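You operate a simulated robot arm through the tools that you are given. There is no shell and no other tool.

The job below is to be done with a simulated two-armed robot. You get a single attempt, and the scene is never put back.

JOB
Unlock the small green door, swing it open, then shut and bolt it.
Fine: leave the key at OPEN. Where these are worked on the way, their far stop is far enough and under half their travel is too little: small green door.

It is judged by the outcome, as a careful person would: the job done as asked, and still so three seconds after it is handed in. It fails if anything else is knocked over, pushed out of place, dropped, spilled or broken.

ROBOT AND FRAMES
Two 7-joint arms with two-finger grippers on one trunk, hanging from a carriage that runs on a gantry, over the field with the corners [-1142, 2400], [-1143, -100], [37, -101], [38, 2399] (x, y) and turns from -390 to 297 degrees about z. Base frame: it is fixed where the carriage stands at the start and does not move with it; the origin is on the floor, on the carriage's upright axis, x ahead of it, y to its left, z up. Lengths are in mm, angles in degrees, forces in N, time in s.
The left shoulder is at the start at [0, 236, 1665], the right one opposite. With the tool pointing down near the work surface each hand reaches from about 100 to 680 mm from the robot's upright axis, wherever it stands, measured 20 degrees to its own side. Places, roughly: door key [900, -200, 1000]; door lever [900, -200, 1200]; small green door [900, -300, 1200]. Payload 3.43 kg a hand.
The TCP of each hand is the grasp point between the finger pads, 30 mm short of the fingertips. In the tool frame z runs along the fingers and y along their closing line. The gripper opens to 104 mm; its body begins 57 mm behind the TCP.
Orientation is told as [roll, pitch, yaw] about the base's x, y, z axes, in that order, counted from this pose: with the fingers straight down and closing along the base's y, the tool's x points along the base's -x, its y along +y and its z along -z.

CONTROLS
- The arms move only by the tool step_arm. It takes "left_rows", "right_rows" or both (then of equal length, played together; a hand with none holds still); each is one flat list of numbers, 7 for each row, row after row: the turn, a rotation vector about the tool's x, y, z in units of 8 degrees (1.0 is 8 degrees), then the shift along the tool's x, y, z in units of 40 mm (1.0 is 40 mm), then the opening in per cent of the stroke, from 0 (shut) to 100 (fully open). In form: [rx, ry, rz, dx, dy, dz, gripper, rx, ry, rz, dx, dy, dz, gripper, ...]. A call has 1 to 20 rows; each row shifts and turns the commanded pose from where the row before left it, along the tool's axes as they then stand. A call with a number of a shift or a turn outside -1 to 1 is refused whole. A row lasts 0.2 s, in which the tool goes at most 50 mm and 8.6 degrees; a call with a longer step from one row to the next is refused whole, and so is a gripper value outside its range. A pose out of reach is approached as far as the arm can. The call stops where the force on the tool passes 70 N (or 10 N more than at its start, if that is more) or the arm is blocked; 0.2 s more then pass. The fingers move at their own pace (about 45 mm/s each) and stop on an object; they squeeze with about 31 N. The grip force told is the motor's: it shows also when the fingers shut on nothing. Time passes only in rows, and 0.2 s behind the last, so rows that do not move let the fingers close. It gives the time, the measured TCP pose, the force on the tool (base axes), the opening and the grip force at its end, in the units of the frame above (readings bear some noise), with the torque about the TCP (base axes, N m) and any sound that the robot's microphone picked up, and new pictures: "show" is both (left out), scene, wrist or none (wrist: the cameras of the hands that moved).
- Cameras (640 x 400 px; columns grow to the right, rows downward): "scene" is now at [252.2, -39.2, 1784]; the picture's right is [-0.60, -0.80, 0.00], its down [-0.70, 0.53, -0.47] and it looks along [0.38, -0.28, -0.88] (base axes); focal length 272 px, centre (320, 200). "left" rides on the left gripper at [67, -18, -90] in its tool frame; the picture's right is [0.25, 0.97, 0.00], its down [-0.73, 0.19, -0.66] and it looks along [-0.64, 0.17, 0.75] (tool axes); focal length 218 px, centre (320, 200). "right" rides on the right gripper at [67, 18, -90] in its tool frame; the picture's right is [-0.25, 0.97, 0.00], its down [-0.73, -0.19, -0.66] and it looks along [-0.64, -0.17, 0.75] (tool axes); focal length 218 px, centre (320, 200). There is no depth. A picture from a camera that has moved, and an enlarged one, comes with that camera's place and axes in the base frame and with its lens.
- slide_trunk(by): slides the trunk up (or, below 0, down) by that many mm; the arms and the scene camera ride with it, the base frame stays. It gives what a move gives, with no picture.
- base_move(legs): drives the robot by 1 to 6 legs, each [ahead, left, turn to the left] in mm, mm and degrees, along the robot's own axes; the way and the turn of a leg run together, so that a leg with both is an arc; at most 1500 mm and 180 degrees a leg. The arms and the cameras ride along, it lands a little off, and it stops where it bumps. It keeps to its track: a leg is cut to what the track allows. It gives what a move gives, and a new picture of the scene camera.
- head_to(pan, tilt): turns the head with the scene camera to pan (to the left, within 86 degrees either way) and tilt (down, from -29 to 69), counted from straight ahead of the robot. It gives what a move gives, and a new picture of the scene camera.
- inspect(camera, box): a new picture of the part [left, top, right, bottom] of that camera's present view, enlarged. It takes no simulated time.
- sign_off(): hands the job in; it is judged then, once.

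Places have to be worked out from the pictures, the camera data and where the tool is seen. Open the grippers and draw the arms clear of the work before you hand the job in, unless the task says otherwise.

The tools are called after ">>>" by a JSON object that holds its "method" and its "body". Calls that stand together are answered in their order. step_arm: Moves the arms, as the interface text tells. Its arguments: {"type":"object","properties":{"left_rows":{"type":"array","items":{"type":"number"}},"right_rows":{"type":"array","items":{"type":"number"}},"show":{"type":"string","enum":["both","scene","wrist","none"]}},"required":[]} The other tools are called the same way: slide_trunk (by) moves the trunk up or down; base_move (legs) drives the base; head_to (pan, tilt) turns the head that bears the scene camera; inspect (camera, box) takes an enlarged picture of a part of a camera's view; sign_off () hands the job in.

At the start:

```text
clock: 0.0
left_ee_pos: [395.7, 78.4, 1001.3]
left_tool_rot: [0.0, -0.1, -0.1]
left_force: [0.9, 0.5, 0.4]
left_moment: [-0.03, -0.01, 0.02]
left_opening: 104.0
left_grasp_force: 0.1
right_ee_pos: [381.5, -286.1, 1000.6]
right_tool_rot: [0.0, -0.1, 0.0]
right_force: [-0.1, -1.1, 1.0]
right_moment: [0.0, 0.04, -0.01]
right_opening: 104.1
right_grasp_force: 0.0
trunk travel left (down, up): [-575.0, 65.0]
robot x, y, heading: [-2.8, -0.4, 0.1]
head pan, tilt (commanded): [-36.9, 61.9]
```

scene: 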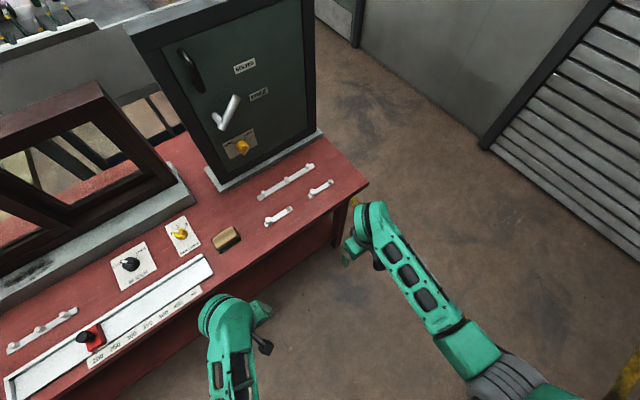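
right: 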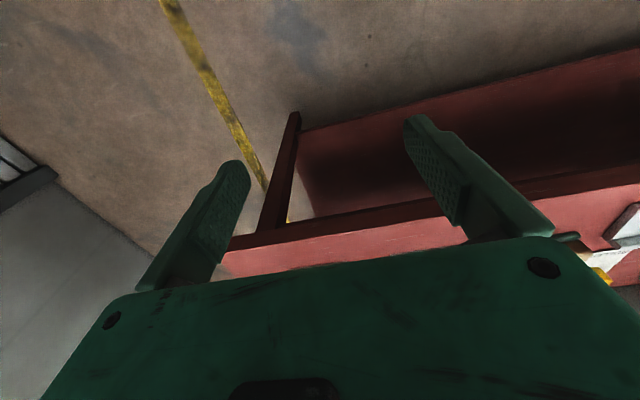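
left: 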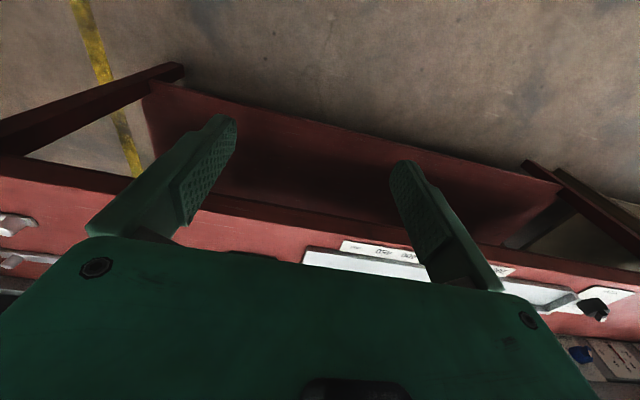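

The green door stands on the red table with a lever, a yellow key knob and a black fixture. I'll look closer at it before moving.

>>> {"method": "inspect", "body": {"camera": "scene", "box": [130, 0, 350, 200]}}

>>> {"method": "inspect", "body": {"camera": "scene", "box": [200, 80, 280, 160]}}

>>> {"method": "inspect", "body": {"camera": "scene", "box": [0, 130, 370, 400]}}

```text
2.00 times, centred on (240, 100) of scene
camera zoom: at [252.2, -39.2, 1784.0], right [-0.6, -0.8, 0.0], down [-0.7, 0.53, -0.47], along [0.38, -0.28, -0.88], focal length 543 px, centre (480, 400)
```

zoom: 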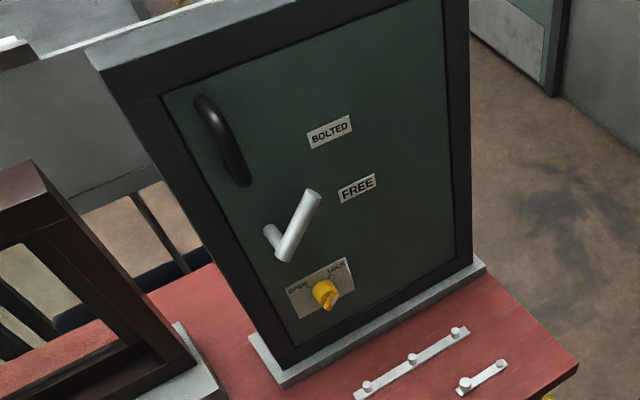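

```text
5.00 times, centred on (240, 120) of scene
camera zoom: at [252.2, -39.2, 1784.0], right [-0.6, -0.8, 0.0], down [-0.7, 0.53, -0.47], along [0.38, -0.28, -0.88], focal length 1358 px, centre (720, 600)
```

zoom: 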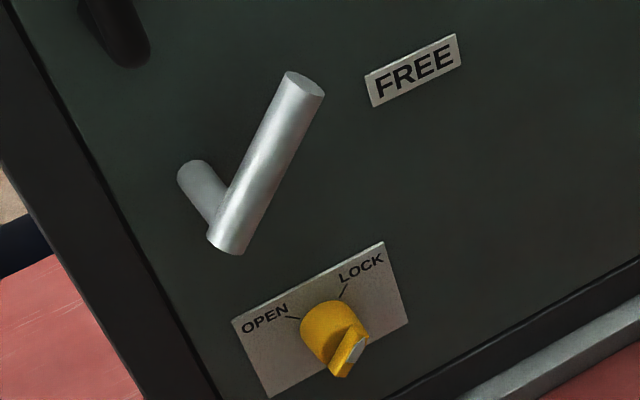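

```text
1.48 times, centred on (185, 265) of scene
camera zoom: at [252.2, -39.2, 1784.0], right [-0.6, -0.8, 0.0], down [-0.7, 0.53, -0.47], along [0.38, -0.28, -0.88], focal length 402 px, centre (520, 104)
```

zoom: 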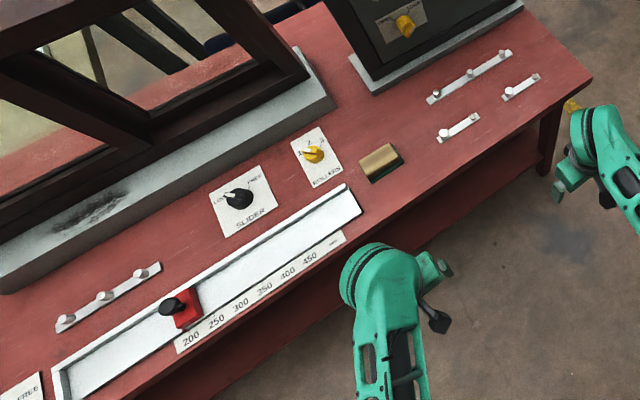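

The lever, key and handle are visible, but at a steep angle. I'll turn the head to look squarely at the door.

>>> {"method": "head_to", "body": {"pan": -18, "tilt": 40}}

```text
clock: 0.8
left_ee_pos: [395.3, 79.3, 1000.0]
left_tool_rot: [0.1, 0.0, 0.0]
left_force: [0.5, -0.1, 0.4]
left_moment: [-0.02, -0.01, 0.0]
left_opening: 104.2
left_grasp_force: 0.1
right_ee_pos: [379.9, -286.4, 1000.0]
right_tool_rot: [0.0, 0.0, 0.0]
right_force: [0.6, -0.3, -0.7]
right_moment: [-0.02, 0.0, -0.02]
right_opening: 104.0
right_grasp_force: 0.1
trunk travel left (down, up): [-575.0, 65.0]
robot x, y, heading: [-0.3, 1.3, 0.1]
head pan, tilt (commanded): [-18.0, 40.0]
camera scene: at [281.5, -26.8, 1812.9], right [-0.31, -0.95, 0.0], down [-0.61, 0.2, -0.77], along [0.73, -0.24, -0.64], focal length 272 px, centre (320, 200)
```

scene: 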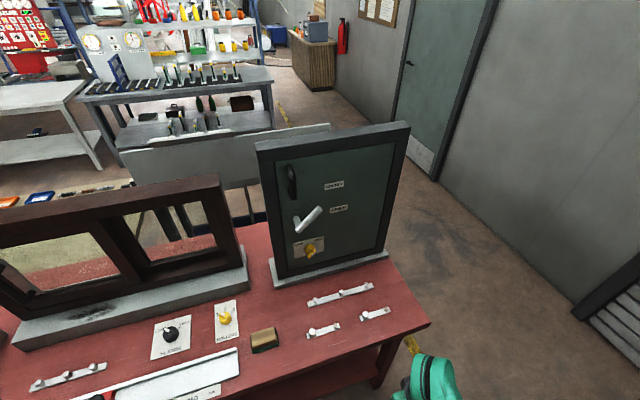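

>>> {"method": "inspect", "body": {"camera": "scene", "box": [250, 115, 420, 290]}}

>>> {"method": "inspect", "body": {"camera": "scene", "box": [270, 150, 370, 265]}}

```text
2.29 times, centred on (335, 202) of scene
camera zoom: at [281.5, -26.8, 1812.9], right [-0.31, -0.95, 0.0], down [-0.61, 0.2, -0.77], along [0.73, -0.24, -0.64], focal length 621 px, centre (286, 194)
```

zoom: 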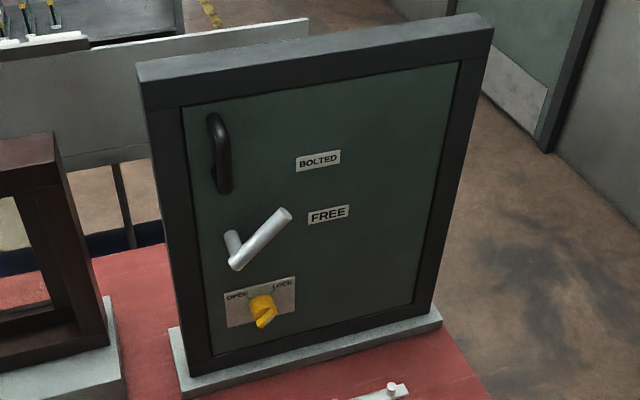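

```text
3.48 times, centred on (320, 208) of scene
camera zoom: at [281.5, -26.8, 1812.9], right [-0.31, -0.95, 0.0], down [-0.61, 0.2, -0.77], along [0.73, -0.24, -0.64], focal length 945 px, centre (320, 174)
```

zoom: 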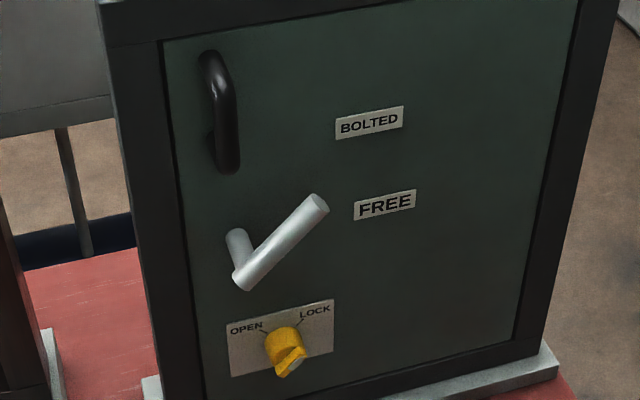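

The lever is pointing at BOLTED with FREE lying clockwise below it, and the key seems to be at LOCK with OPEN to its left. I'll raise both hands and turn the right hand to point forward.

>>> {"method": "step_arm", "body": {"right_rows": [0, 0, 0, 0, 0, -1, 100, 0, 0, 0, 0, 0, -1, 100, 0, 0, 0, 0, 0, -1, 100, 0, 0, 0, 0, 0, -1, 100, 0, -0.9375, 0, 0, 0, 0, 100, 0, -0.9375, 0, 0, 0, 0, 100, 0, -0.9375, 0, 0, 0, 0, 100, 0, -0.9375, 0, 0, 0, 0, 100, 0, -0.9375, 0, 0, 0, 0, 100, 0, -0.9375, 0, 0, 0, 0, 100, 0, -0.9375, 0, 0, 0, 0, 100, 0, -0.9375, 0, 0, 0, 0, 100, 0, -0.9375, 0, 0, 0, 0, 100, 0, -0.9375, 0, 0, 0, 0, 100, 0, -0.9375, 0, 0, 0, 0, 100, 0, -0.9375, 0, 0, 0, 0, 100], "left_rows": [0, 0, 0, 0, 0, -1, 100, 0, 0, 0, 0, 0, -1, 100, 0, 0, 0, 0, 0, -1, 100, 0, 0, 0, 0, 0, -1, 100, 0, 0, 0, 0, 0, -1, 100, 0, 0, 0, 0, 0, -1, 100, 0, 0, 0, 0, 0, -1, 100, 0, 0, 0, 0, 0, 0, 100, 0, 0, 0, 0, 0, 0, 100, 0, 0, 0, 0, 0, 0, 100, 0, 0, 0, 0, 0, 0, 100, 0, 0, 0, 0, 0, 0, 100, 0, 0, 0, 0, 0, 0, 100, 0, 0, 0, 0, 0, 0, 100, 0, 0, 0, 0, 0, 0, 100, 0, 0, 0, 0, 0, 0, 100], "show": "both"}}

```text
clock: 4.2
left_ee_pos: [394.2, 78.3, 1279.3]
left_tool_rot: [0.0, 0.0, 0.0]
left_force: [0.1, 0.0, 0.6]
left_moment: [0.04, 0.01, 0.02]
left_opening: 103.8
left_grasp_force: 0.1
right_ee_pos: [433.7, -230.8, 1233.3]
right_tool_rot: [-17.8, -70.3, 17.5]
right_force: [0.2, -0.2, -0.9]
right_moment: [0.01, -0.03, 0.0]
right_opening: 104.1
right_grasp_force: 0.2
right hand out of reach, approached as far as the arm can: row 10, 11, 12, 13, 14, 15, 16
trunk travel left (down, up): [-575.0, 65.0]
robot x, y, heading: [0.9, -1.1, 0.1]
head pan, tilt (commanded): [-18.0, 40.0]
camera scene: at [281.6, -26.8, 1812.9], right [-0.31, -0.95, 0.0], down [-0.61, 0.2, -0.77], along [0.73, -0.24, -0.64], focal length 272 px, centre (320, 200)
camera right: at [328.1, -218.4, 1197.8], right [0.07, 0.99, 0.14], down [-0.38, -0.1, 0.92], along [0.92, -0.12, 0.37], focal length 218 px, centre (320, 200)
camera left: at [327.6, 60.6, 1369.6], right [-0.25, 0.97, 0.0], down [0.73, 0.19, 0.66], along [0.64, 0.17, -0.75], focal length 218 px, centre (320, 200)
```

scene: 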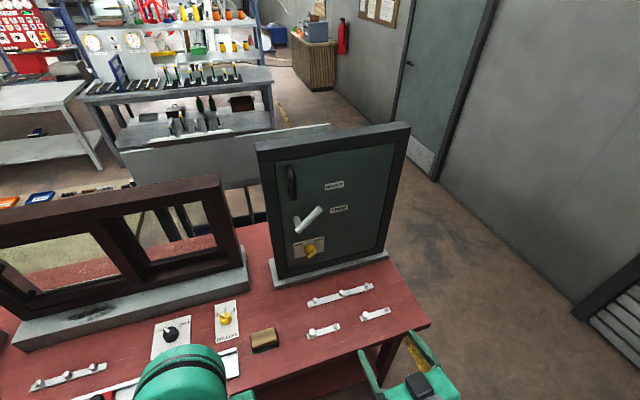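
right: 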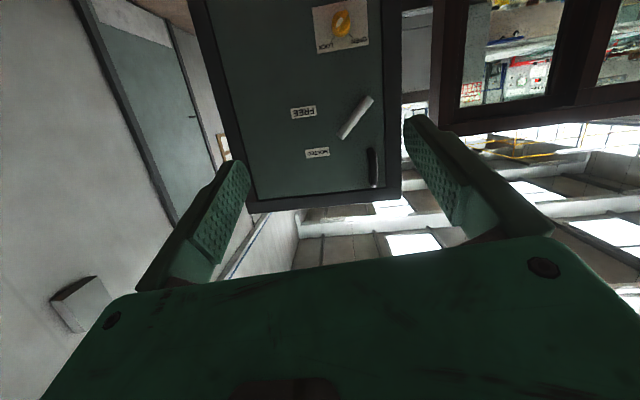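
left: 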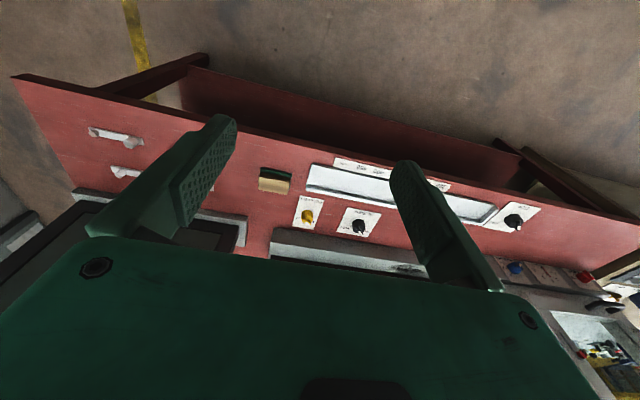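

The right hand couldn't fully turn so close to the body. I'll push it forward along its now-forward pointing axis so the pose becomes reachable.

>>> {"method": "step_arm", "body": {"right_rows": [0, 0, 0, 0, 0, 1, 100, 0, 0, 0, 0, 0, 1, 100, 0, 0, 0, 0, 0, 1, 100, 0, 0, 0, 0, 0, 1, 100, 0, 0, 0, 0, 0, 0, 100, 0, 0, 0, 0, 0, 0, 100], "show": "both"}}

```text
clock: 5.7
left_ee_pos: [393.9, 77.6, 1279.8]
left_tool_rot: [0.0, 0.0, -0.1]
left_force: [-0.2, 0.6, -0.3]
left_moment: [0.01, -0.02, 0.0]
left_opening: 103.9
left_grasp_force: 0.0
right_ee_pos: [595.0, -220.9, 1229.0]
right_tool_rot: [-15.2, -72.0, 15.1]
right_force: [0.2, 0.3, 0.6]
right_moment: [-0.02, -0.02, -0.03]
right_opening: 104.0
right_grasp_force: 0.1
right hand out of reach, approached as far as the arm can: row 1, 2, 3, 4
trunk travel left (down, up): [-575.0, 65.0]
robot x, y, heading: [0.3, 0.5, -0.1]
head pan, tilt (commanded): [-18.0, 40.0]
camera scene: at [281.5, -26.8, 1812.9], right [-0.31, -0.95, 0.0], down [-0.61, 0.2, -0.77], along [0.73, -0.24, -0.64], focal length 272 px, centre (320, 200)
camera right: at [488.7, -207.6, 1190.3], right [0.07, 0.98, 0.16], down [-0.41, -0.12, 0.91], along [0.91, -0.13, 0.39], focal length 218 px, centre (320, 200)
```

scene: 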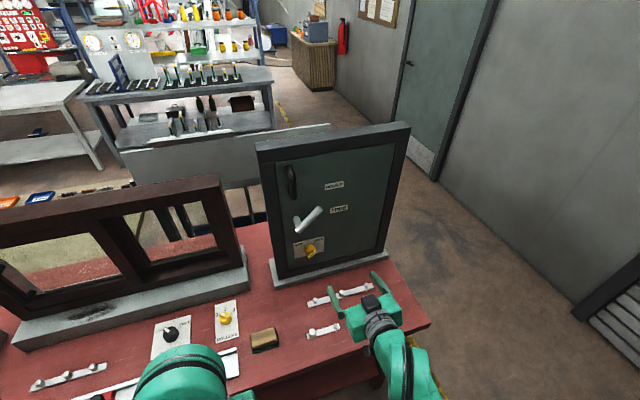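
right: 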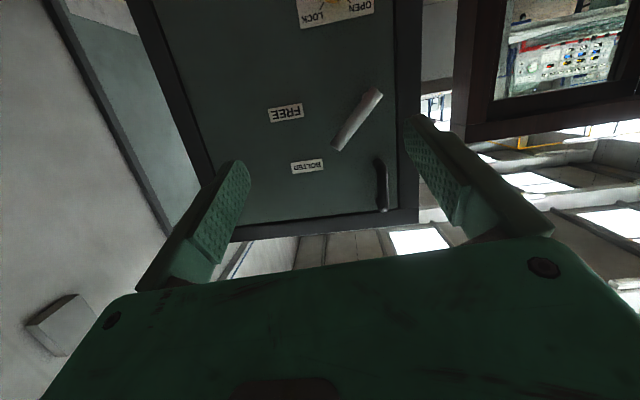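

The wrist limit stops the forward pose with the shoulder this high, so I'll raise the right hand first and then lower the trunk.

>>> {"method": "step_arm", "body": {"right_rows": [0, 0, 0, -1, 0, 0, 100, 0, 0, 0, -1, 0, 0, 100, 0, 0, 0, -1, 0, 0, 100, 0, 0, 0, -1, 0, 0, 100, 0, 0, 0, -1, 0, 0, 100, 0, 0, 0, -1, 0, 0, 100, 0, 0, 0, -1, 0, 0, 100, 0, 0, 0, 0, 0, 0, 100], "left_rows": [0, 0, 0, 0, 0, -1, 100, 0, 0, 0, 0, 0, -1, 100, 0, 0, 0, 0, 0, 0, 100, 0, 0, 0, 0, 0, 0, 100, 0, 0, 0, 0, 0, 0, 100, 0, 0, 0, 0, 0, 0, 100, 0, 0, 0, 0, 0, 0, 100, 0, 0, 0, 0, 0, 0, 100], "show": "scene"}}

```text
clock: 7.5
left_ee_pos: [412.7, 72.4, 1323.6]
left_tool_rot: [-0.1, -0.2, 0.1]
left_force: [0.0, -0.2, 0.3]
left_moment: [0.0, 0.02, -0.05]
left_opening: 104.2
left_grasp_force: 0.1
left hand out of reach, approached as far as the arm can: row 1, 2
right_ee_pos: [675.8, -201.1, 1496.8]
right_tool_rot: [-13.6, -72.6, 13.7]
right_force: [0.5, 0.3, 0.2]
right_moment: [0.01, 0.02, -0.01]
right_opening: 104.0
right_grasp_force: 0.1
trunk travel left (down, up): [-575.0, 65.0]
robot x, y, heading: [2.5, 0.0, -0.2]
head pan, tilt (commanded): [-18.0, 40.0]
camera scene: at [281.6, -26.8, 1813.0], right [-0.31, -0.95, 0.0], down [-0.61, 0.2, -0.77], along [0.73, -0.24, -0.64], focal length 272 px, centre (320, 200)
```

scene: 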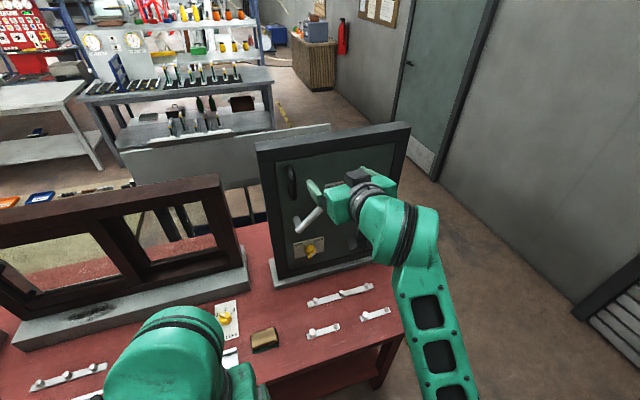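

The right hand now sits near (676, -201, 1497) pointing forward and slightly down. I'll lower the trunk in steps to bring the shoulder to the door's height.

>>> {"method": "slide_trunk", "body": {"by": -200}}

>>> {"method": "head_to", "body": {"pan": -18, "tilt": 35}}

```text
clock: 9.6
left_ee_pos: [410.6, 72.1, 1124.9]
left_tool_rot: [0.0, -0.3, 0.0]
left_force: [-0.4, 0.0, 0.0]
left_moment: [-0.01, 0.0, 0.02]
left_opening: 104.0
left_grasp_force: 0.1
right_ee_pos: [675.6, -201.2, 1296.3]
right_tool_rot: [-13.8, -72.7, 13.8]
right_force: [1.1, 0.4, 0.4]
right_moment: [-0.03, 0.0, -0.04]
right_opening: 103.9
right_grasp_force: 0.0
trunk travel left (down, up): [-375.0, 265.0]
robot x, y, heading: [1.2, -1.8, -0.1]
head pan, tilt (commanded): [-18.0, 40.0]
```

```text
clock: 10.3
left_ee_pos: [412.4, 72.0, 1125.1]
left_tool_rot: [-0.1, -0.2, 0.0]
left_force: [0.3, -0.4, -0.7]
left_moment: [0.01, -0.05, 0.01]
left_opening: 104.2
left_grasp_force: 0.2
right_ee_pos: [675.5, -201.5, 1295.4]
right_tool_rot: [-13.7, -72.7, 13.7]
right_force: [0.7, -1.3, -0.9]
right_moment: [0.0, 0.02, 0.01]
right_opening: 104.1
right_grasp_force: 0.1
trunk travel left (down, up): [-375.0, 265.0]
robot x, y, heading: [-0.4, -0.7, -0.1]
head pan, tilt (commanded): [-18.0, 35.0]
camera scene: at [284.4, -27.7, 1620.5], right [-0.31, -0.95, 0.0], down [-0.55, 0.18, -0.82], along [0.78, -0.25, -0.57], focal length 272 px, centre (320, 200)
```

scene: 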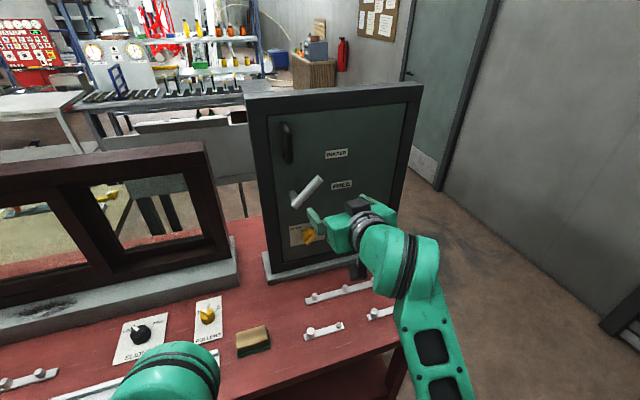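

The trunk is 200 mm lower and everything is clear. I'll enlarge the door in this view to triangulate its parts.

>>> {"method": "inspect", "body": {"camera": "scene", "box": [240, 80, 430, 290]}}

>>> {"method": "inspect", "body": {"camera": "scene", "box": [270, 110, 360, 250]}}

```text
1.90 times, centred on (335, 185) of scene
camera zoom: at [284.4, -27.7, 1620.5], right [-0.31, -0.95, 0.0], down [-0.55, 0.18, -0.82], along [0.78, -0.25, -0.57], focal length 517 px, centre (291, 229)
```

zoom: 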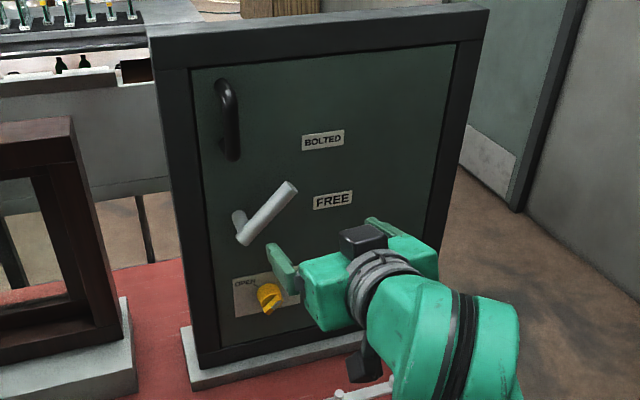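

```text
2.86 times, centred on (315, 180) of scene
camera zoom: at [284.4, -27.7, 1620.5], right [-0.31, -0.95, 0.0], down [-0.55, 0.18, -0.82], along [0.78, -0.25, -0.57], focal length 776 px, centre (334, 257)
```

zoom: 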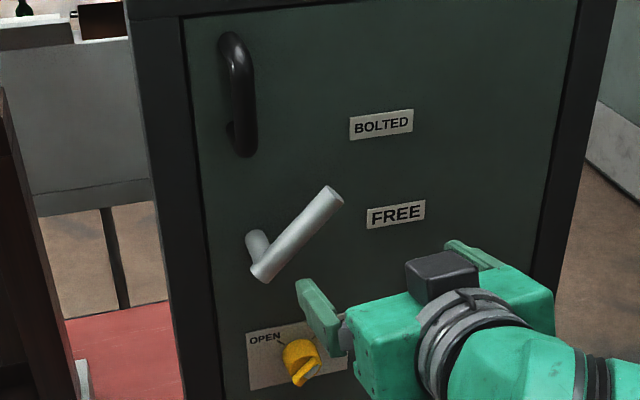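

Triangulating gives the lever tip near (887, -224, 1248) and the key near (899, -194, 1017). I'll lower the trunk 150 mm more and then level the right hand.

>>> {"method": "slide_trunk", "body": {"by": -150}}

>>> {"method": "step_arm", "body": {"right_rows": [0, -0.7, 0.18, 0, -0.5, 0, 100, 0, -0.7, 0.18, 0, -0.5, 0, 100, 0, -0.7, 0.17, 0, -0.5, 0, 100, 0, 0, 0, 0, 0, 0, 100], "show": "both"}}

```text
clock: 12.0
left_ee_pos: [413.4, 72.3, 975.8]
left_tool_rot: [-0.1, -0.2, 0.0]
left_force: [0.0, -0.8, -0.4]
left_moment: [0.0, -0.02, -0.04]
left_opening: 104.0
left_grasp_force: 0.0
right_ee_pos: [676.9, -199.7, 1145.3]
right_tool_rot: [-13.7, -72.7, 13.7]
right_force: [0.2, 0.4, 0.2]
right_moment: [-0.02, 0.05, 0.0]
right_opening: 104.0
right_grasp_force: 0.2
trunk travel left (down, up): [-225.0, 415.0]
robot x, y, heading: [0.9, 0.5, -0.0]
head pan, tilt (commanded): [-18.0, 35.0]
```

```text
clock: 13.0
left_ee_pos: [412.2, 72.8, 974.4]
left_tool_rot: [-0.1, -0.2, 0.0]
left_force: [0.2, -0.4, -0.4]
left_moment: [-0.02, 0.0, 0.0]
left_opening: 104.0
left_grasp_force: 0.0
right_ee_pos: [675.7, -232.6, 1148.9]
right_tool_rot: [-7.7, -88.7, 6.7]
right_force: [0.4, 0.5, -0.1]
right_moment: [0.02, -0.03, -0.01]
right_opening: 103.9
right_grasp_force: 0.2
right hand out of reach, approached as far as the arm can: row 2, 3
trunk travel left (down, up): [-225.0, 415.0]
robot x, y, heading: [-0.6, -0.3, -0.2]
head pan, tilt (commanded): [-18.0, 35.0]
camera scene: at [284.5, -27.8, 1470.6], right [-0.31, -0.95, 0.0], down [-0.55, 0.18, -0.82], along [0.78, -0.25, -0.57], focal length 272 px, centre (320, 200)
camera right: at [585.4, -214.3, 1083.6], right [0.02, 0.97, 0.25], down [-0.64, -0.18, 0.74], along [0.76, -0.18, 0.62], focal length 218 px, centre (320, 200)
```

scene: 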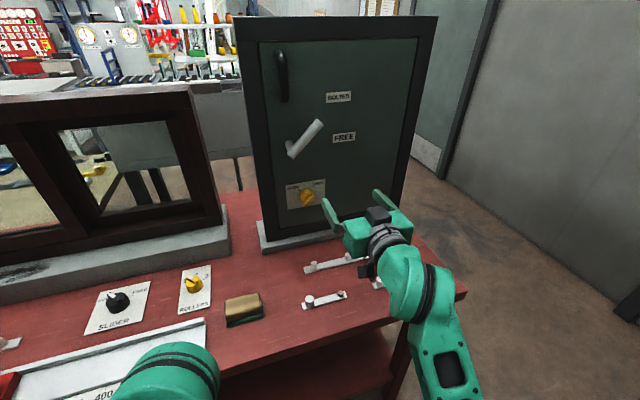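
right: 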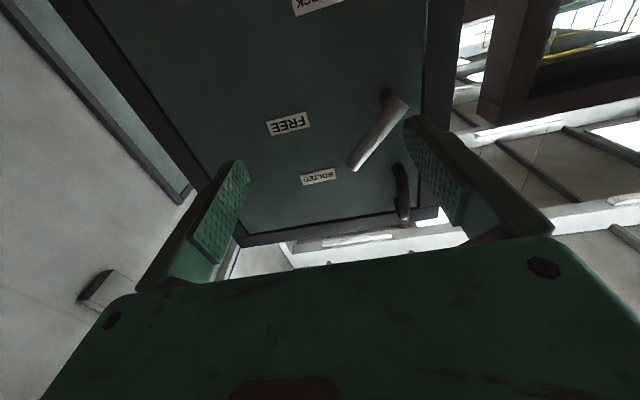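

The right hand now points straight forward at (676, -233, 1149). I'll enlarge the door views to refine the fixture positions.

>>> {"method": "inspect", "body": {"camera": "scene", "box": [260, 40, 360, 220]}}

>>> {"method": "inspect", "body": {"camera": "scene", "box": [275, 110, 335, 215]}}

>>> {"method": "inspect", "body": {"camera": "scene", "box": [220, 0, 450, 260]}}

```text
2.22 times, centred on (310, 130) of scene
camera zoom: at [284.5, -27.8, 1470.6], right [-0.31, -0.95, 0.0], down [-0.55, 0.18, -0.82], along [0.78, -0.25, -0.57], focal length 604 px, centre (342, 356)
```

zoom: 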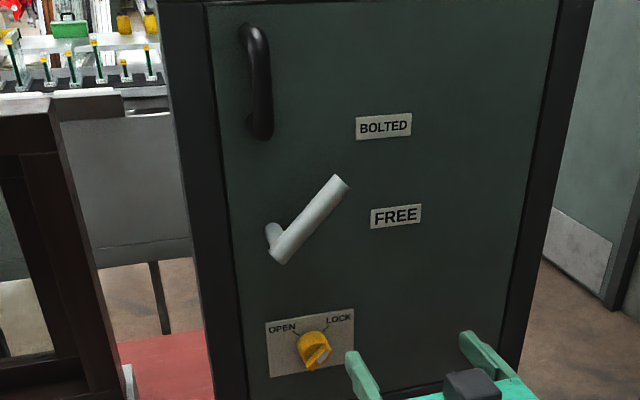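

```text
3.81 times, centred on (305, 162) of scene
camera zoom: at [284.5, -27.8, 1470.6], right [-0.31, -0.95, 0.0], down [-0.55, 0.18, -0.82], along [0.78, -0.25, -0.57], focal length 1035 px, centre (377, 343)
```

zoom: 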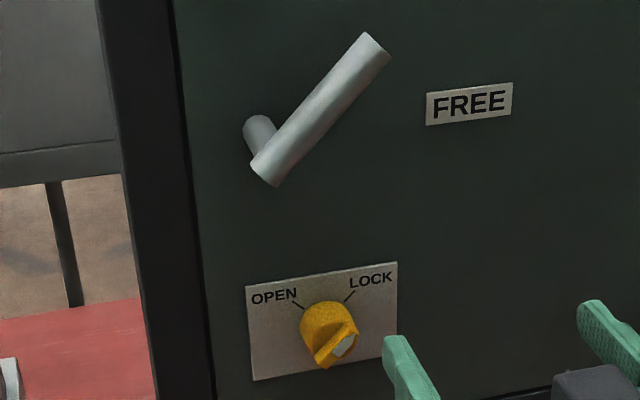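

```text
1.54 times, centred on (335, 130) of scene
camera zoom: at [284.5, -27.8, 1470.6], right [-0.31, -0.95, 0.0], down [-0.55, 0.18, -0.82], along [0.78, -0.25, -0.57], focal length 418 px, centre (297, 308)
```

zoom: 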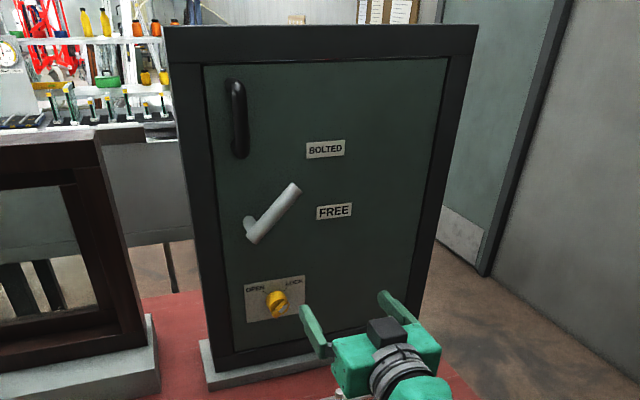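

I need the door's yaw more precisely, so I'll enlarge straight edges of the table and door in this view.

>>> {"method": "inspect", "body": {"camera": "scene", "box": [210, 280, 310, 390]}}

>>> {"method": "inspect", "body": {"camera": "scene", "box": [395, 240, 475, 340]}}

>>> {"method": "inspect", "body": {"camera": "scene", "box": [250, 180, 340, 260]}}

>>> {"method": "inspect", "body": {"camera": "scene", "box": [230, 10, 340, 110]}}

>>> {"method": "inspect", "body": {"camera": "scene", "box": [340, 10, 440, 110]}}

```text
3.64 times, centred on (260, 335) of scene
camera zoom: at [284.5, -27.8, 1470.6], right [-0.31, -0.95, 0.0], down [-0.55, 0.18, -0.82], along [0.78, -0.25, -0.57], focal length 988 px, centre (538, -291)
```

zoom: 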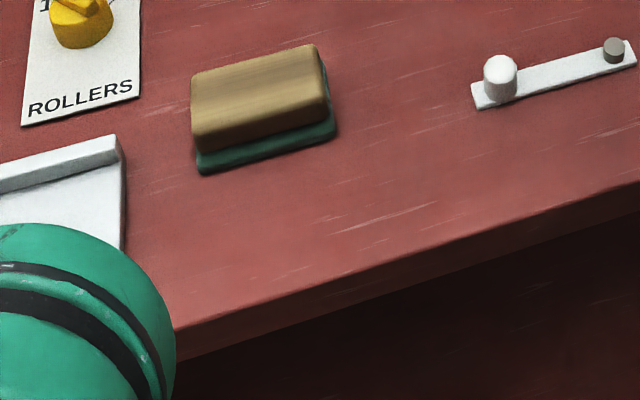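

```text
4.00 times, centred on (435, 290) of scene
camera zoom: at [284.5, -27.8, 1470.6], right [-0.31, -0.95, 0.0], down [-0.55, 0.18, -0.82], along [0.78, -0.25, -0.57], focal length 1086 px, centre (-140, -160)
```

zoom: 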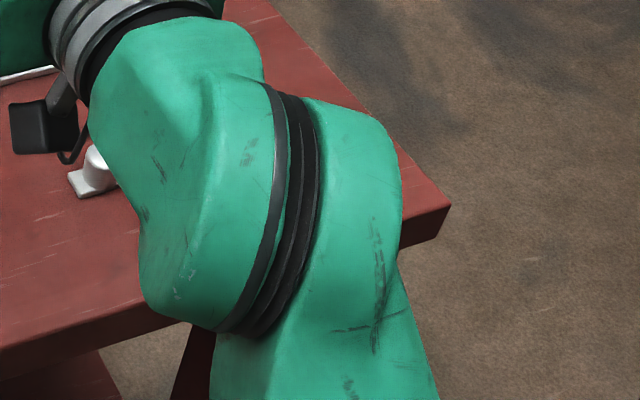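

```text
5.00 times, centred on (295, 220) of scene
camera zoom: at [284.5, -27.8, 1470.6], right [-0.31, -0.95, 0.0], down [-0.55, 0.18, -0.82], along [0.78, -0.25, -0.57], focal length 1358 px, centre (445, 100)
```

zoom: 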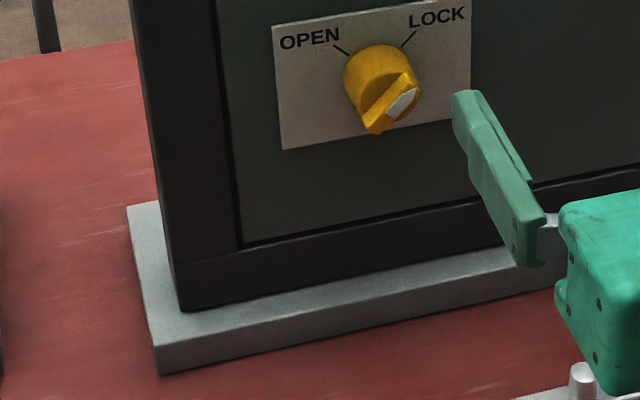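

```text
4.00 times, centred on (285, 60) of scene
camera zoom: at [284.5, -27.8, 1470.6], right [-0.31, -0.95, 0.0], down [-0.55, 0.18, -0.82], along [0.78, -0.25, -0.57], focal length 1086 px, centre (460, 760)
```

zoom: 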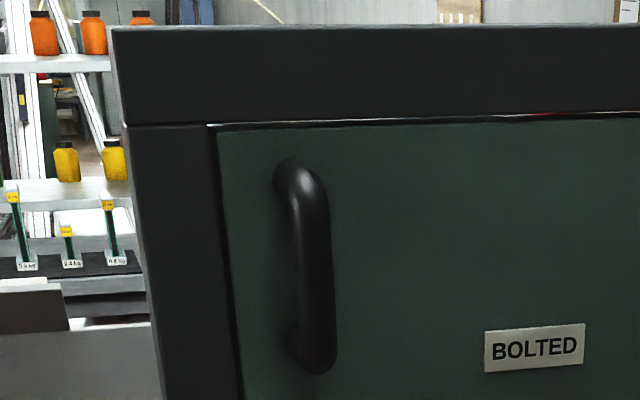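

```text
4.00 times, centred on (390, 60) of scene
camera zoom: at [284.5, -27.8, 1470.6], right [-0.31, -0.95, 0.0], down [-0.55, 0.18, -0.82], along [0.78, -0.25, -0.57], focal length 1086 px, centre (40, 760)
```

zoom: 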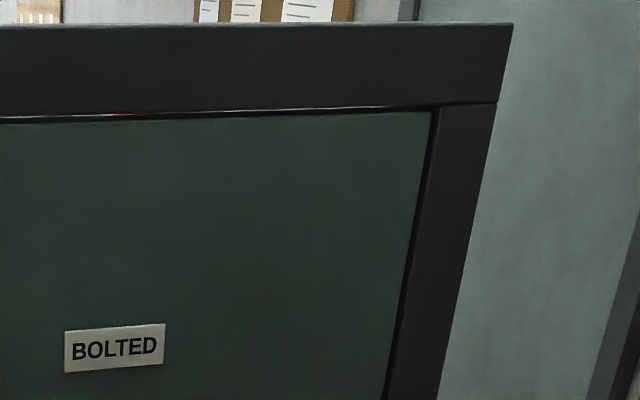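

The fits put the key axis at about (y -191, z 1032) with its front near x 885, and the lever pivot near (y -150, z 1193). I'll move the right hand in front of the key at a standoff.

>>> {"method": "step_arm", "body": {"right_rows": [0, 0, 0, 0.73, 0.26, 0.5, 100, 0, 0, 0, 0.73, 0.26, 0.5, 100, 0, 0, 0, 0.73, 0.26, 0.5, 100, 0, 0, 0, 0.73, 0.26, 0.5, 100, 0, 0, 0, 0, 0, 0, 100], "show": "both"}}

```text
clock: 14.2
left_ee_pos: [411.5, 72.4, 974.5]
left_tool_rot: [-0.1, 0.0, 0.0]
left_force: [0.4, -0.7, -0.5]
left_moment: [-0.01, -0.01, 0.01]
left_opening: 103.9
left_grasp_force: 0.0
right_ee_pos: [717.1, -211.5, 1098.4]
right_tool_rot: [-45.4, -87.4, 45.1]
right_force: [-0.5, -0.1, -0.6]
right_moment: [0.03, 0.0, 0.0]
right_opening: 103.9
right_grasp_force: 0.1
right hand out of reach, approached as far as the arm can: row 1, 2, 3, 4
trunk travel left (down, up): [-225.0, 415.0]
robot x, y, heading: [-0.5, -1.8, 0.1]
head pan, tilt (commanded): [-18.0, 35.0]
camera scene: at [284.3, -27.7, 1470.4], right [-0.31, -0.95, 0.0], down [-0.55, 0.18, -0.82], along [0.78, -0.25, -0.57], focal length 272 px, centre (320, 200)
camera right: at [625.0, -196.0, 1033.2], right [0.01, 0.98, 0.22], down [-0.63, -0.16, 0.76], along [0.77, -0.15, 0.62], focal length 218 px, centre (320, 200)
```

scene: 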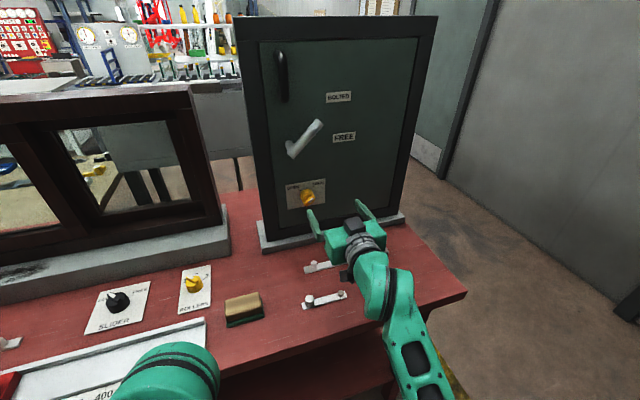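
right: 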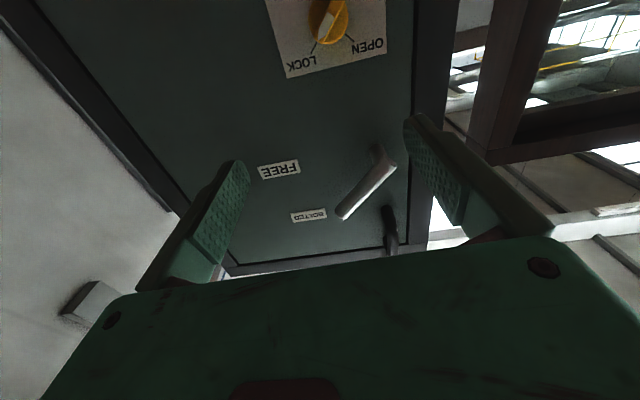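

The hand got only part of the way, to (717, -211, 1098), so some joint limits this posture. I'll look at the arm itself to understand it.

>>> {"method": "head_to", "body": {"pan": -40, "tilt": 60}}

```text
clock: 15.1
left_ee_pos: [414.0, 73.1, 973.3]
left_tool_rot: [0.0, -0.2, 0.0]
left_force: [0.6, -0.3, 0.8]
left_moment: [0.0, -0.01, 0.01]
left_opening: 103.7
left_grasp_force: 0.1
right_ee_pos: [716.9, -211.8, 1098.4]
right_tool_rot: [-45.4, -87.4, 45.1]
right_force: [0.1, -0.7, 0.4]
right_moment: [0.02, -0.03, 0.0]
right_opening: 104.2
right_grasp_force: 0.0
trunk travel left (down, up): [-225.0, 415.0]
robot x, y, heading: [-0.8, -0.8, 0.1]
head pan, tilt (commanded): [-40.0, 60.0]
camera scene: at [251.8, -43.3, 1436.2], right [-0.64, -0.77, 0.0], down [-0.66, 0.56, -0.5], along [0.38, -0.32, -0.87], focal length 272 px, centre (320, 200)
```

scene: 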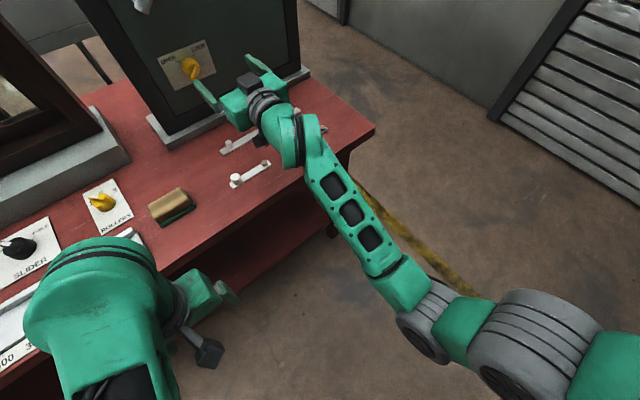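

The forearm rises only about 17 degrees, and the wrist seems unable to straighten further. A lower shoulder should help, so I'll raise the right hand, pull the left hand back, and drop the trunk to its bottom.

>>> {"method": "step_arm", "body": {"right_rows": [0, 0, 0, -1, 0, 0, 100, 0, 0, 0, -1, 0, 0, 100, 0, 0, 0, -1, 0, 0, 100, 0, 0, 0, -1, 0, 0, 100, 0, 0, 0, -1, 0, 0, 100, 0, 0, 0, 0, 0, 0, 100], "left_rows": [0, 0, 0, 0.5, 0, 0, 100, 0, 0, 0, 0.5, 0, 0, 100, 0, 0, 0, 0.5, 0, 0, 100, 0, 0, 0, 0, 0, 0, 100, 0, 0, 0, 0, 0, 0, 100, 0, 0, 0, 0, 0, 0, 100], "show": "scene"}}

```text
clock: 16.5
left_ee_pos: [357.2, 70.1, 957.1]
left_tool_rot: [-0.2, -0.5, 0.0]
left_force: [0.1, 0.0, -0.7]
left_moment: [0.0, -0.01, -0.01]
left_opening: 104.1
left_grasp_force: 0.2
left hand out of reach, approached as far as the arm can: row 1, 2, 3
right_ee_pos: [716.8, -212.6, 1297.3]
right_tool_rot: [51.8, -89.8, -51.8]
right_force: [-0.6, -0.6, -0.1]
right_moment: [0.0, 0.0, -0.02]
right_opening: 104.0
right_grasp_force: 0.1
trunk travel left (down, up): [-225.0, 415.0]
robot x, y, heading: [0.3, -4.2, 0.1]
head pan, tilt (commanded): [-40.0, 60.0]
camera scene: at [251.6, -43.3, 1436.1], right [-0.64, -0.77, 0.0], down [-0.66, 0.56, -0.5], along [0.38, -0.32, -0.87], focal length 272 px, centre (320, 200)
```

scene: 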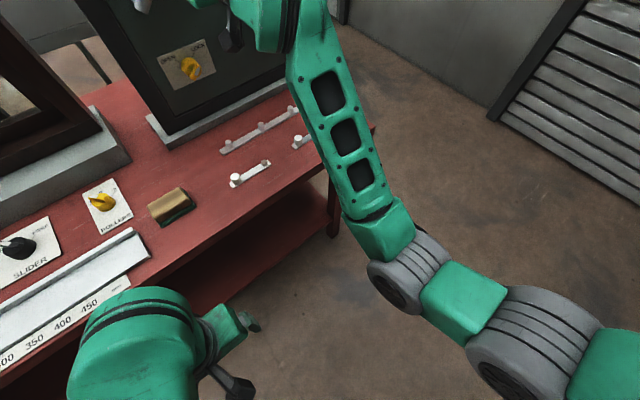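

The right hand is level at z 1297 and clear. Now I'll lower the trunk fully and turn the head back toward the door.

>>> {"method": "slide_trunk", "body": {"by": -220}}

>>> {"method": "head_to", "body": {"pan": -22, "tilt": 30}}

```text
clock: 18.9
left_ee_pos: [357.8, 69.5, 736.1]
left_tool_rot: [-0.2, -0.4, 0.1]
left_force: [-0.5, -0.5, -0.5]
left_moment: [-0.02, 0.0, 0.04]
left_opening: 104.1
left_grasp_force: 0.0
right_ee_pos: [718.8, -211.5, 1076.5]
right_tool_rot: [76.5, -89.9, -76.6]
right_force: [-0.2, 0.3, 0.9]
right_moment: [-0.01, -0.04, 0.0]
right_opening: 104.2
right_grasp_force: 0.0
trunk travel left (down, up): [-5.0, 635.0]
robot x, y, heading: [-3.6, 0.1, 0.2]
head pan, tilt (commanded): [-40.0, 60.0]
```

```text
clock: 19.8
left_ee_pos: [357.8, 69.8, 737.1]
left_tool_rot: [-0.2, -0.3, 0.0]
left_force: [0.2, 0.3, -0.6]
left_moment: [0.0, -0.02, 0.0]
left_opening: 103.9
left_grasp_force: 0.1
right_ee_pos: [718.3, -212.2, 1077.1]
right_tool_rot: [70.4, -90.0, -70.4]
right_force: [0.1, 0.3, 0.0]
right_moment: [0.0, 0.01, -0.02]
right_opening: 103.9
right_grasp_force: 0.0
trunk travel left (down, up): [-5.0, 635.0]
robot x, y, heading: [0.7, 0.1, -0.2]
head pan, tilt (commanded): [-22.0, 30.0]
camera scene: at [284.5, -34.4, 1258.2], right [-0.38, -0.93, 0.0], down [-0.46, 0.19, -0.87], along [0.8, -0.32, -0.5], focal length 272 px, centre (320, 200)
```

scene: 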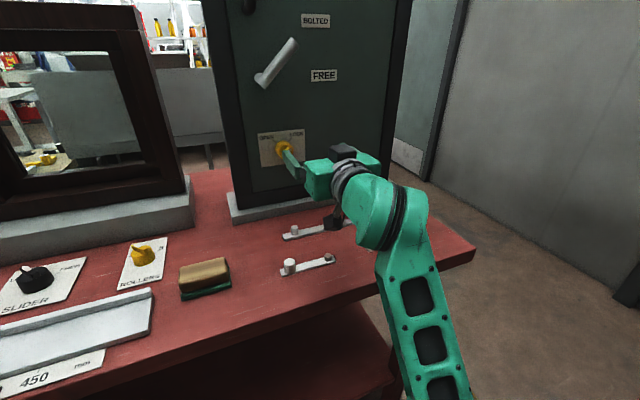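

The trunk is down, and the hand is at (718, -212, 1077), still level. I'll move it toward a standoff in front of the key.

>>> {"method": "step_arm", "body": {"right_rows": [0, 0, 0, 0.38, 0.18, 0.7, 100, 0, 0, 0, 0.38, 0.18, 0.7, 100, 0, 0, 0, 0.37, 0.17, 0.6, 100, 0, 0, 0, 0, 0, 0, 100], "show": "both"}}

```text
clock: 20.8
left_ee_pos: [355.8, 70.6, 736.5]
left_tool_rot: [-0.2, -0.4, 0.0]
left_force: [-0.7, -0.3, 0.1]
left_moment: [0.02, -0.03, 0.04]
left_opening: 104.3
left_grasp_force: 0.1
right_ee_pos: [796.9, -190.9, 1032.4]
right_tool_rot: [90.1, -89.9, -90.0]
right_force: [0.3, 0.4, -0.7]
right_moment: [0.0, -0.03, -0.04]
right_opening: 104.1
right_grasp_force: 0.1
trunk travel left (down, up): [-5.0, 635.0]
robot x, y, heading: [2.5, -2.1, -0.1]
head pan, tilt (commanded): [-22.0, 30.0]
camera scene: at [283.8, -34.3, 1258.2], right [-0.37, -0.93, 0.0], down [-0.46, 0.19, -0.87], along [0.8, -0.32, -0.5], focal length 272 px, centre (320, 200)
camera right: at [706.2, -173.9, 965.5], right [0.0, 0.97, 0.25], down [-0.66, -0.19, 0.73], along [0.75, -0.17, 0.64], focal length 218 px, centre (320, 200)
```

scene: 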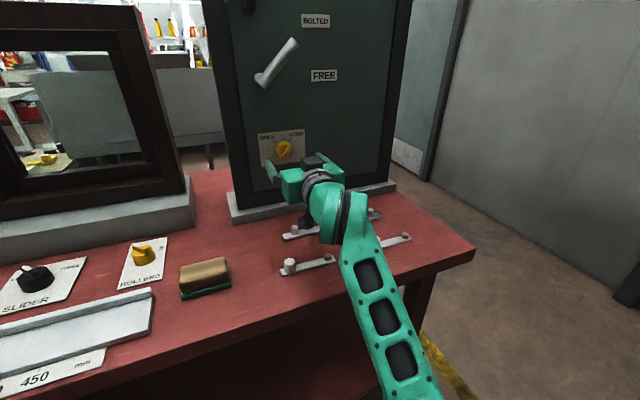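
right: 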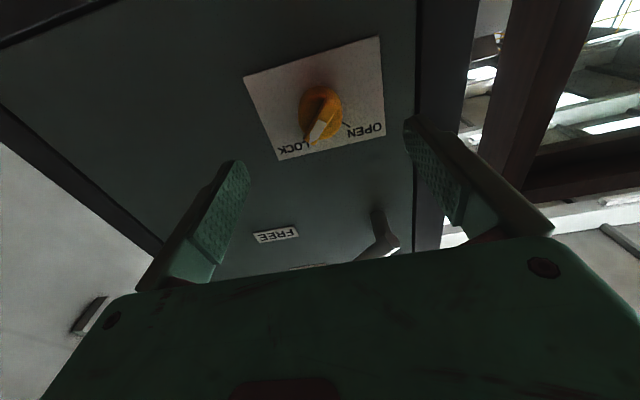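

The hand reached (797, -191, 1032) with no limit. I'll inspect the key closely in both cameras.

>>> {"method": "inspect", "body": {"camera": "right", "box": [240, 30, 400, 170]}}

>>> {"method": "inspect", "body": {"camera": "scene", "box": [240, 110, 340, 200]}}

```text
2.86 times, centred on (320, 100) of right
camera zoom: at [706.2, -173.9, 965.5], right [0.0, 0.97, 0.25], down [-0.66, -0.19, 0.73], along [0.75, -0.17, 0.64], focal length 624 px, centre (320, 486)
```

zoom: 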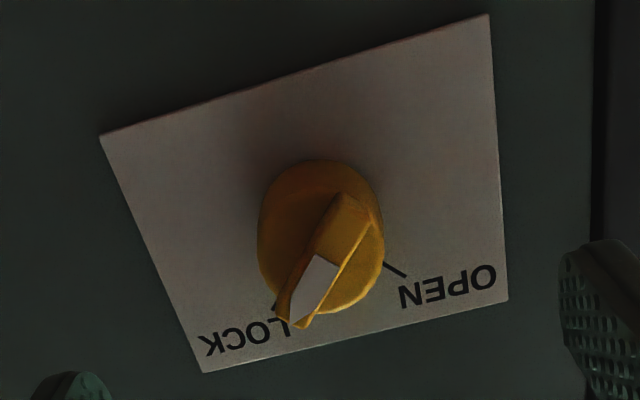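

```text
4.44 times, centred on (290, 155) of scene
camera zoom: at [283.8, -34.3, 1258.2], right [-0.37, -0.93, 0.0], down [-0.46, 0.19, -0.87], along [0.8, -0.32, -0.5], focal length 1207 px, centre (453, 400)
```

zoom: 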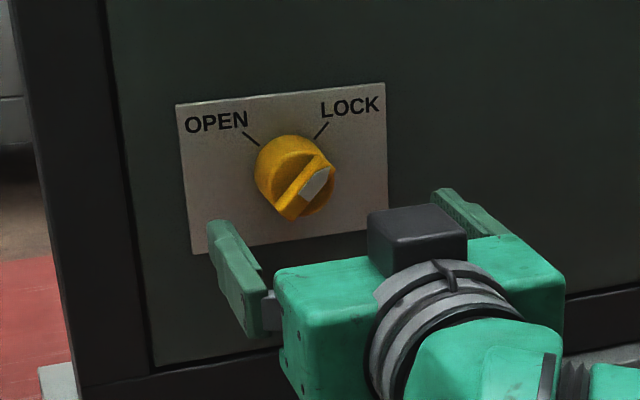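

The plate corners fit an upright plane square to x. The key axis is near (y -192, z 1034) with the ridge front at x about 884, pointing to LOCK at 45 degrees. I'll roll the hand 45 degrees to straddle the ridge.

>>> {"method": "step_arm", "body": {"right_rows": [0, 0, 0.9375, 0, 0, 0, 100, 0, 0, 0.9375, 0, 0, 0, 100, 0, 0, 0.9375, 0, 0, 0, 100, 0, 0, 0.9375, 0, 0, 0, 100, 0, 0, 0.9375, 0, 0, 0, 100, 0, 0, 0.9375, 0, 0, 0, 100, 0, 0, 0, 0, 0, 0, 100], "show": "both"}}

```text
clock: 22.4
left_ee_pos: [357.1, 69.8, 736.2]
left_tool_rot: [-0.1, -0.4, 0.0]
left_force: [-0.2, 0.2, -0.2]
left_moment: [-0.01, -0.01, -0.02]
left_opening: 104.0
left_grasp_force: 0.0
right_ee_pos: [778.0, -222.3, 1044.9]
right_tool_rot: [74.9, -84.1, -74.7]
right_force: [0.1, -0.4, -0.2]
right_moment: [-0.03, 0.02, -0.04]
right_opening: 104.0
right_grasp_force: 0.1
right hand out of reach, approached as far as the arm can: row 1, 2, 3, 4, 5, 6
trunk travel left (down, up): [-5.0, 635.0]
robot x, y, heading: [-0.1, -0.6, 0.0]
head pan, tilt (commanded): [-22.0, 30.0]
camera scene: at [284.5, -34.3, 1258.3], right [-0.37, -0.93, 0.0], down [-0.46, 0.19, -0.87], along [0.8, -0.32, -0.5], focal length 272 px, centre (320, 200)
camera right: at [685.8, -198.1, 983.6], right [0.01, 0.94, 0.35], down [-0.64, -0.26, 0.72], along [0.77, -0.23, 0.6], focal length 218 px, centre (320, 200)
```

scene: 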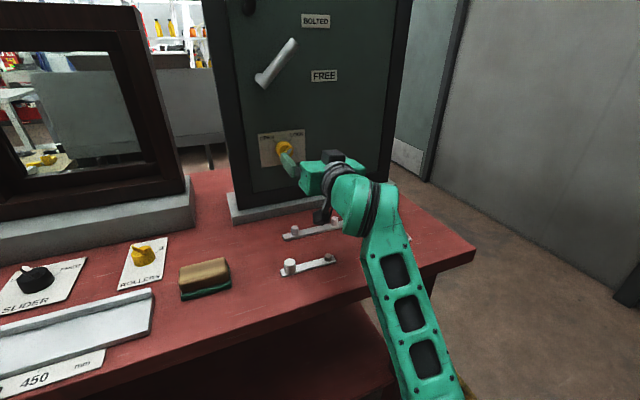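
right: 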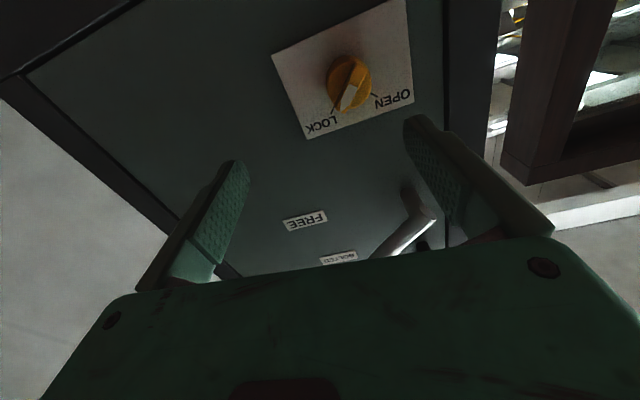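

The flange roll is at its limit in that direction, which explains the earlier stops. The gripper is symmetric, so I'll roll the other way to -135 degrees, which also leaves room for the key's turn.

>>> {"method": "step_arm", "body": {"right_rows": [0, 0, -0.98, 0, 0, 0, 100, 0, 0, -0.98, 0, 0, 0, 100, 0, 0, -0.98, 0, 0, 0, 100, 0, 0, -0.98, 0, 0, 0, 100, 0, 0, -0.98, 0, 0, 0, 100, 0, 0, -0.98, 0, 0, 0, 100, 0, 0, -0.98, 0, 0, 0, 100, 0, 0, -0.98, 0, 0, 0, 100, 0, 0, -0.98, 0, 0, 0, 100, 0, 0, -0.98, 0, 0, 0, 100, 0, 0, -0.98, 0, 0, 0, 100, 0, 0, -0.98, 0, 0, 0, 100, 0, 0, -0.98, 0, 0, 0, 100, 0, 0, -0.98, 0, 0, 0, 100, 0, 0, -0.98, 0, 0, 0, 100, 0, 0, -0.98, 0, 0, 0, 100, 0, 0, -0.98, 0, 0, 0, 100, 0, 0, -0.98, 0, 0, 0, 100, 0, 0, 0, 0, 0, 0, 100], "show": "both"}}

```text
clock: 26.4
left_ee_pos: [356.9, 70.8, 736.1]
left_tool_rot: [-0.2, -0.4, 0.1]
left_force: [-0.4, -0.2, 0.7]
left_moment: [-0.04, 0.02, 0.01]
left_opening: 104.0
left_grasp_force: 0.1
right_ee_pos: [778.1, -221.7, 1046.2]
right_tool_rot: [-87.8, 45.5, 91.6]
right_force: [-0.3, 0.3, 0.3]
right_moment: [0.03, 0.0, 0.0]
right_opening: 104.3
right_grasp_force: 0.2
trunk travel left (down, up): [-5.0, 635.0]
robot x, y, heading: [1.3, 2.8, 0.1]
head pan, tilt (commanded): [-22.0, 30.0]
camera scene: at [284.5, -34.4, 1258.3], right [-0.37, -0.93, 0.0], down [-0.46, 0.19, -0.87], along [0.8, -0.32, -0.5], focal length 272 px, centre (320, 200)
camera right: at [689.5, -282.0, 1083.8], right [-0.02, -0.51, -0.86], down [-0.67, 0.65, -0.37], along [0.74, 0.57, -0.36], focal length 218 px, centre (320, 200)
```

scene: 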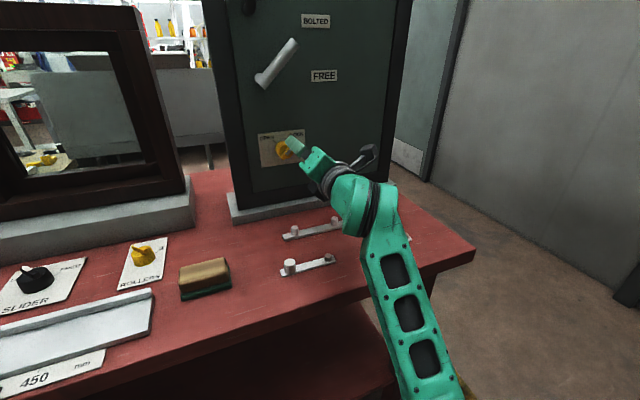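
right: 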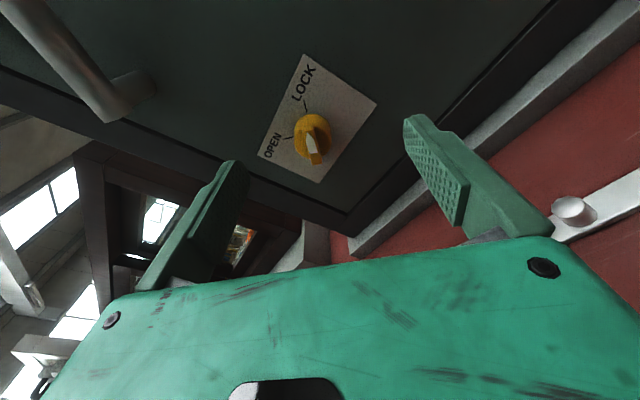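

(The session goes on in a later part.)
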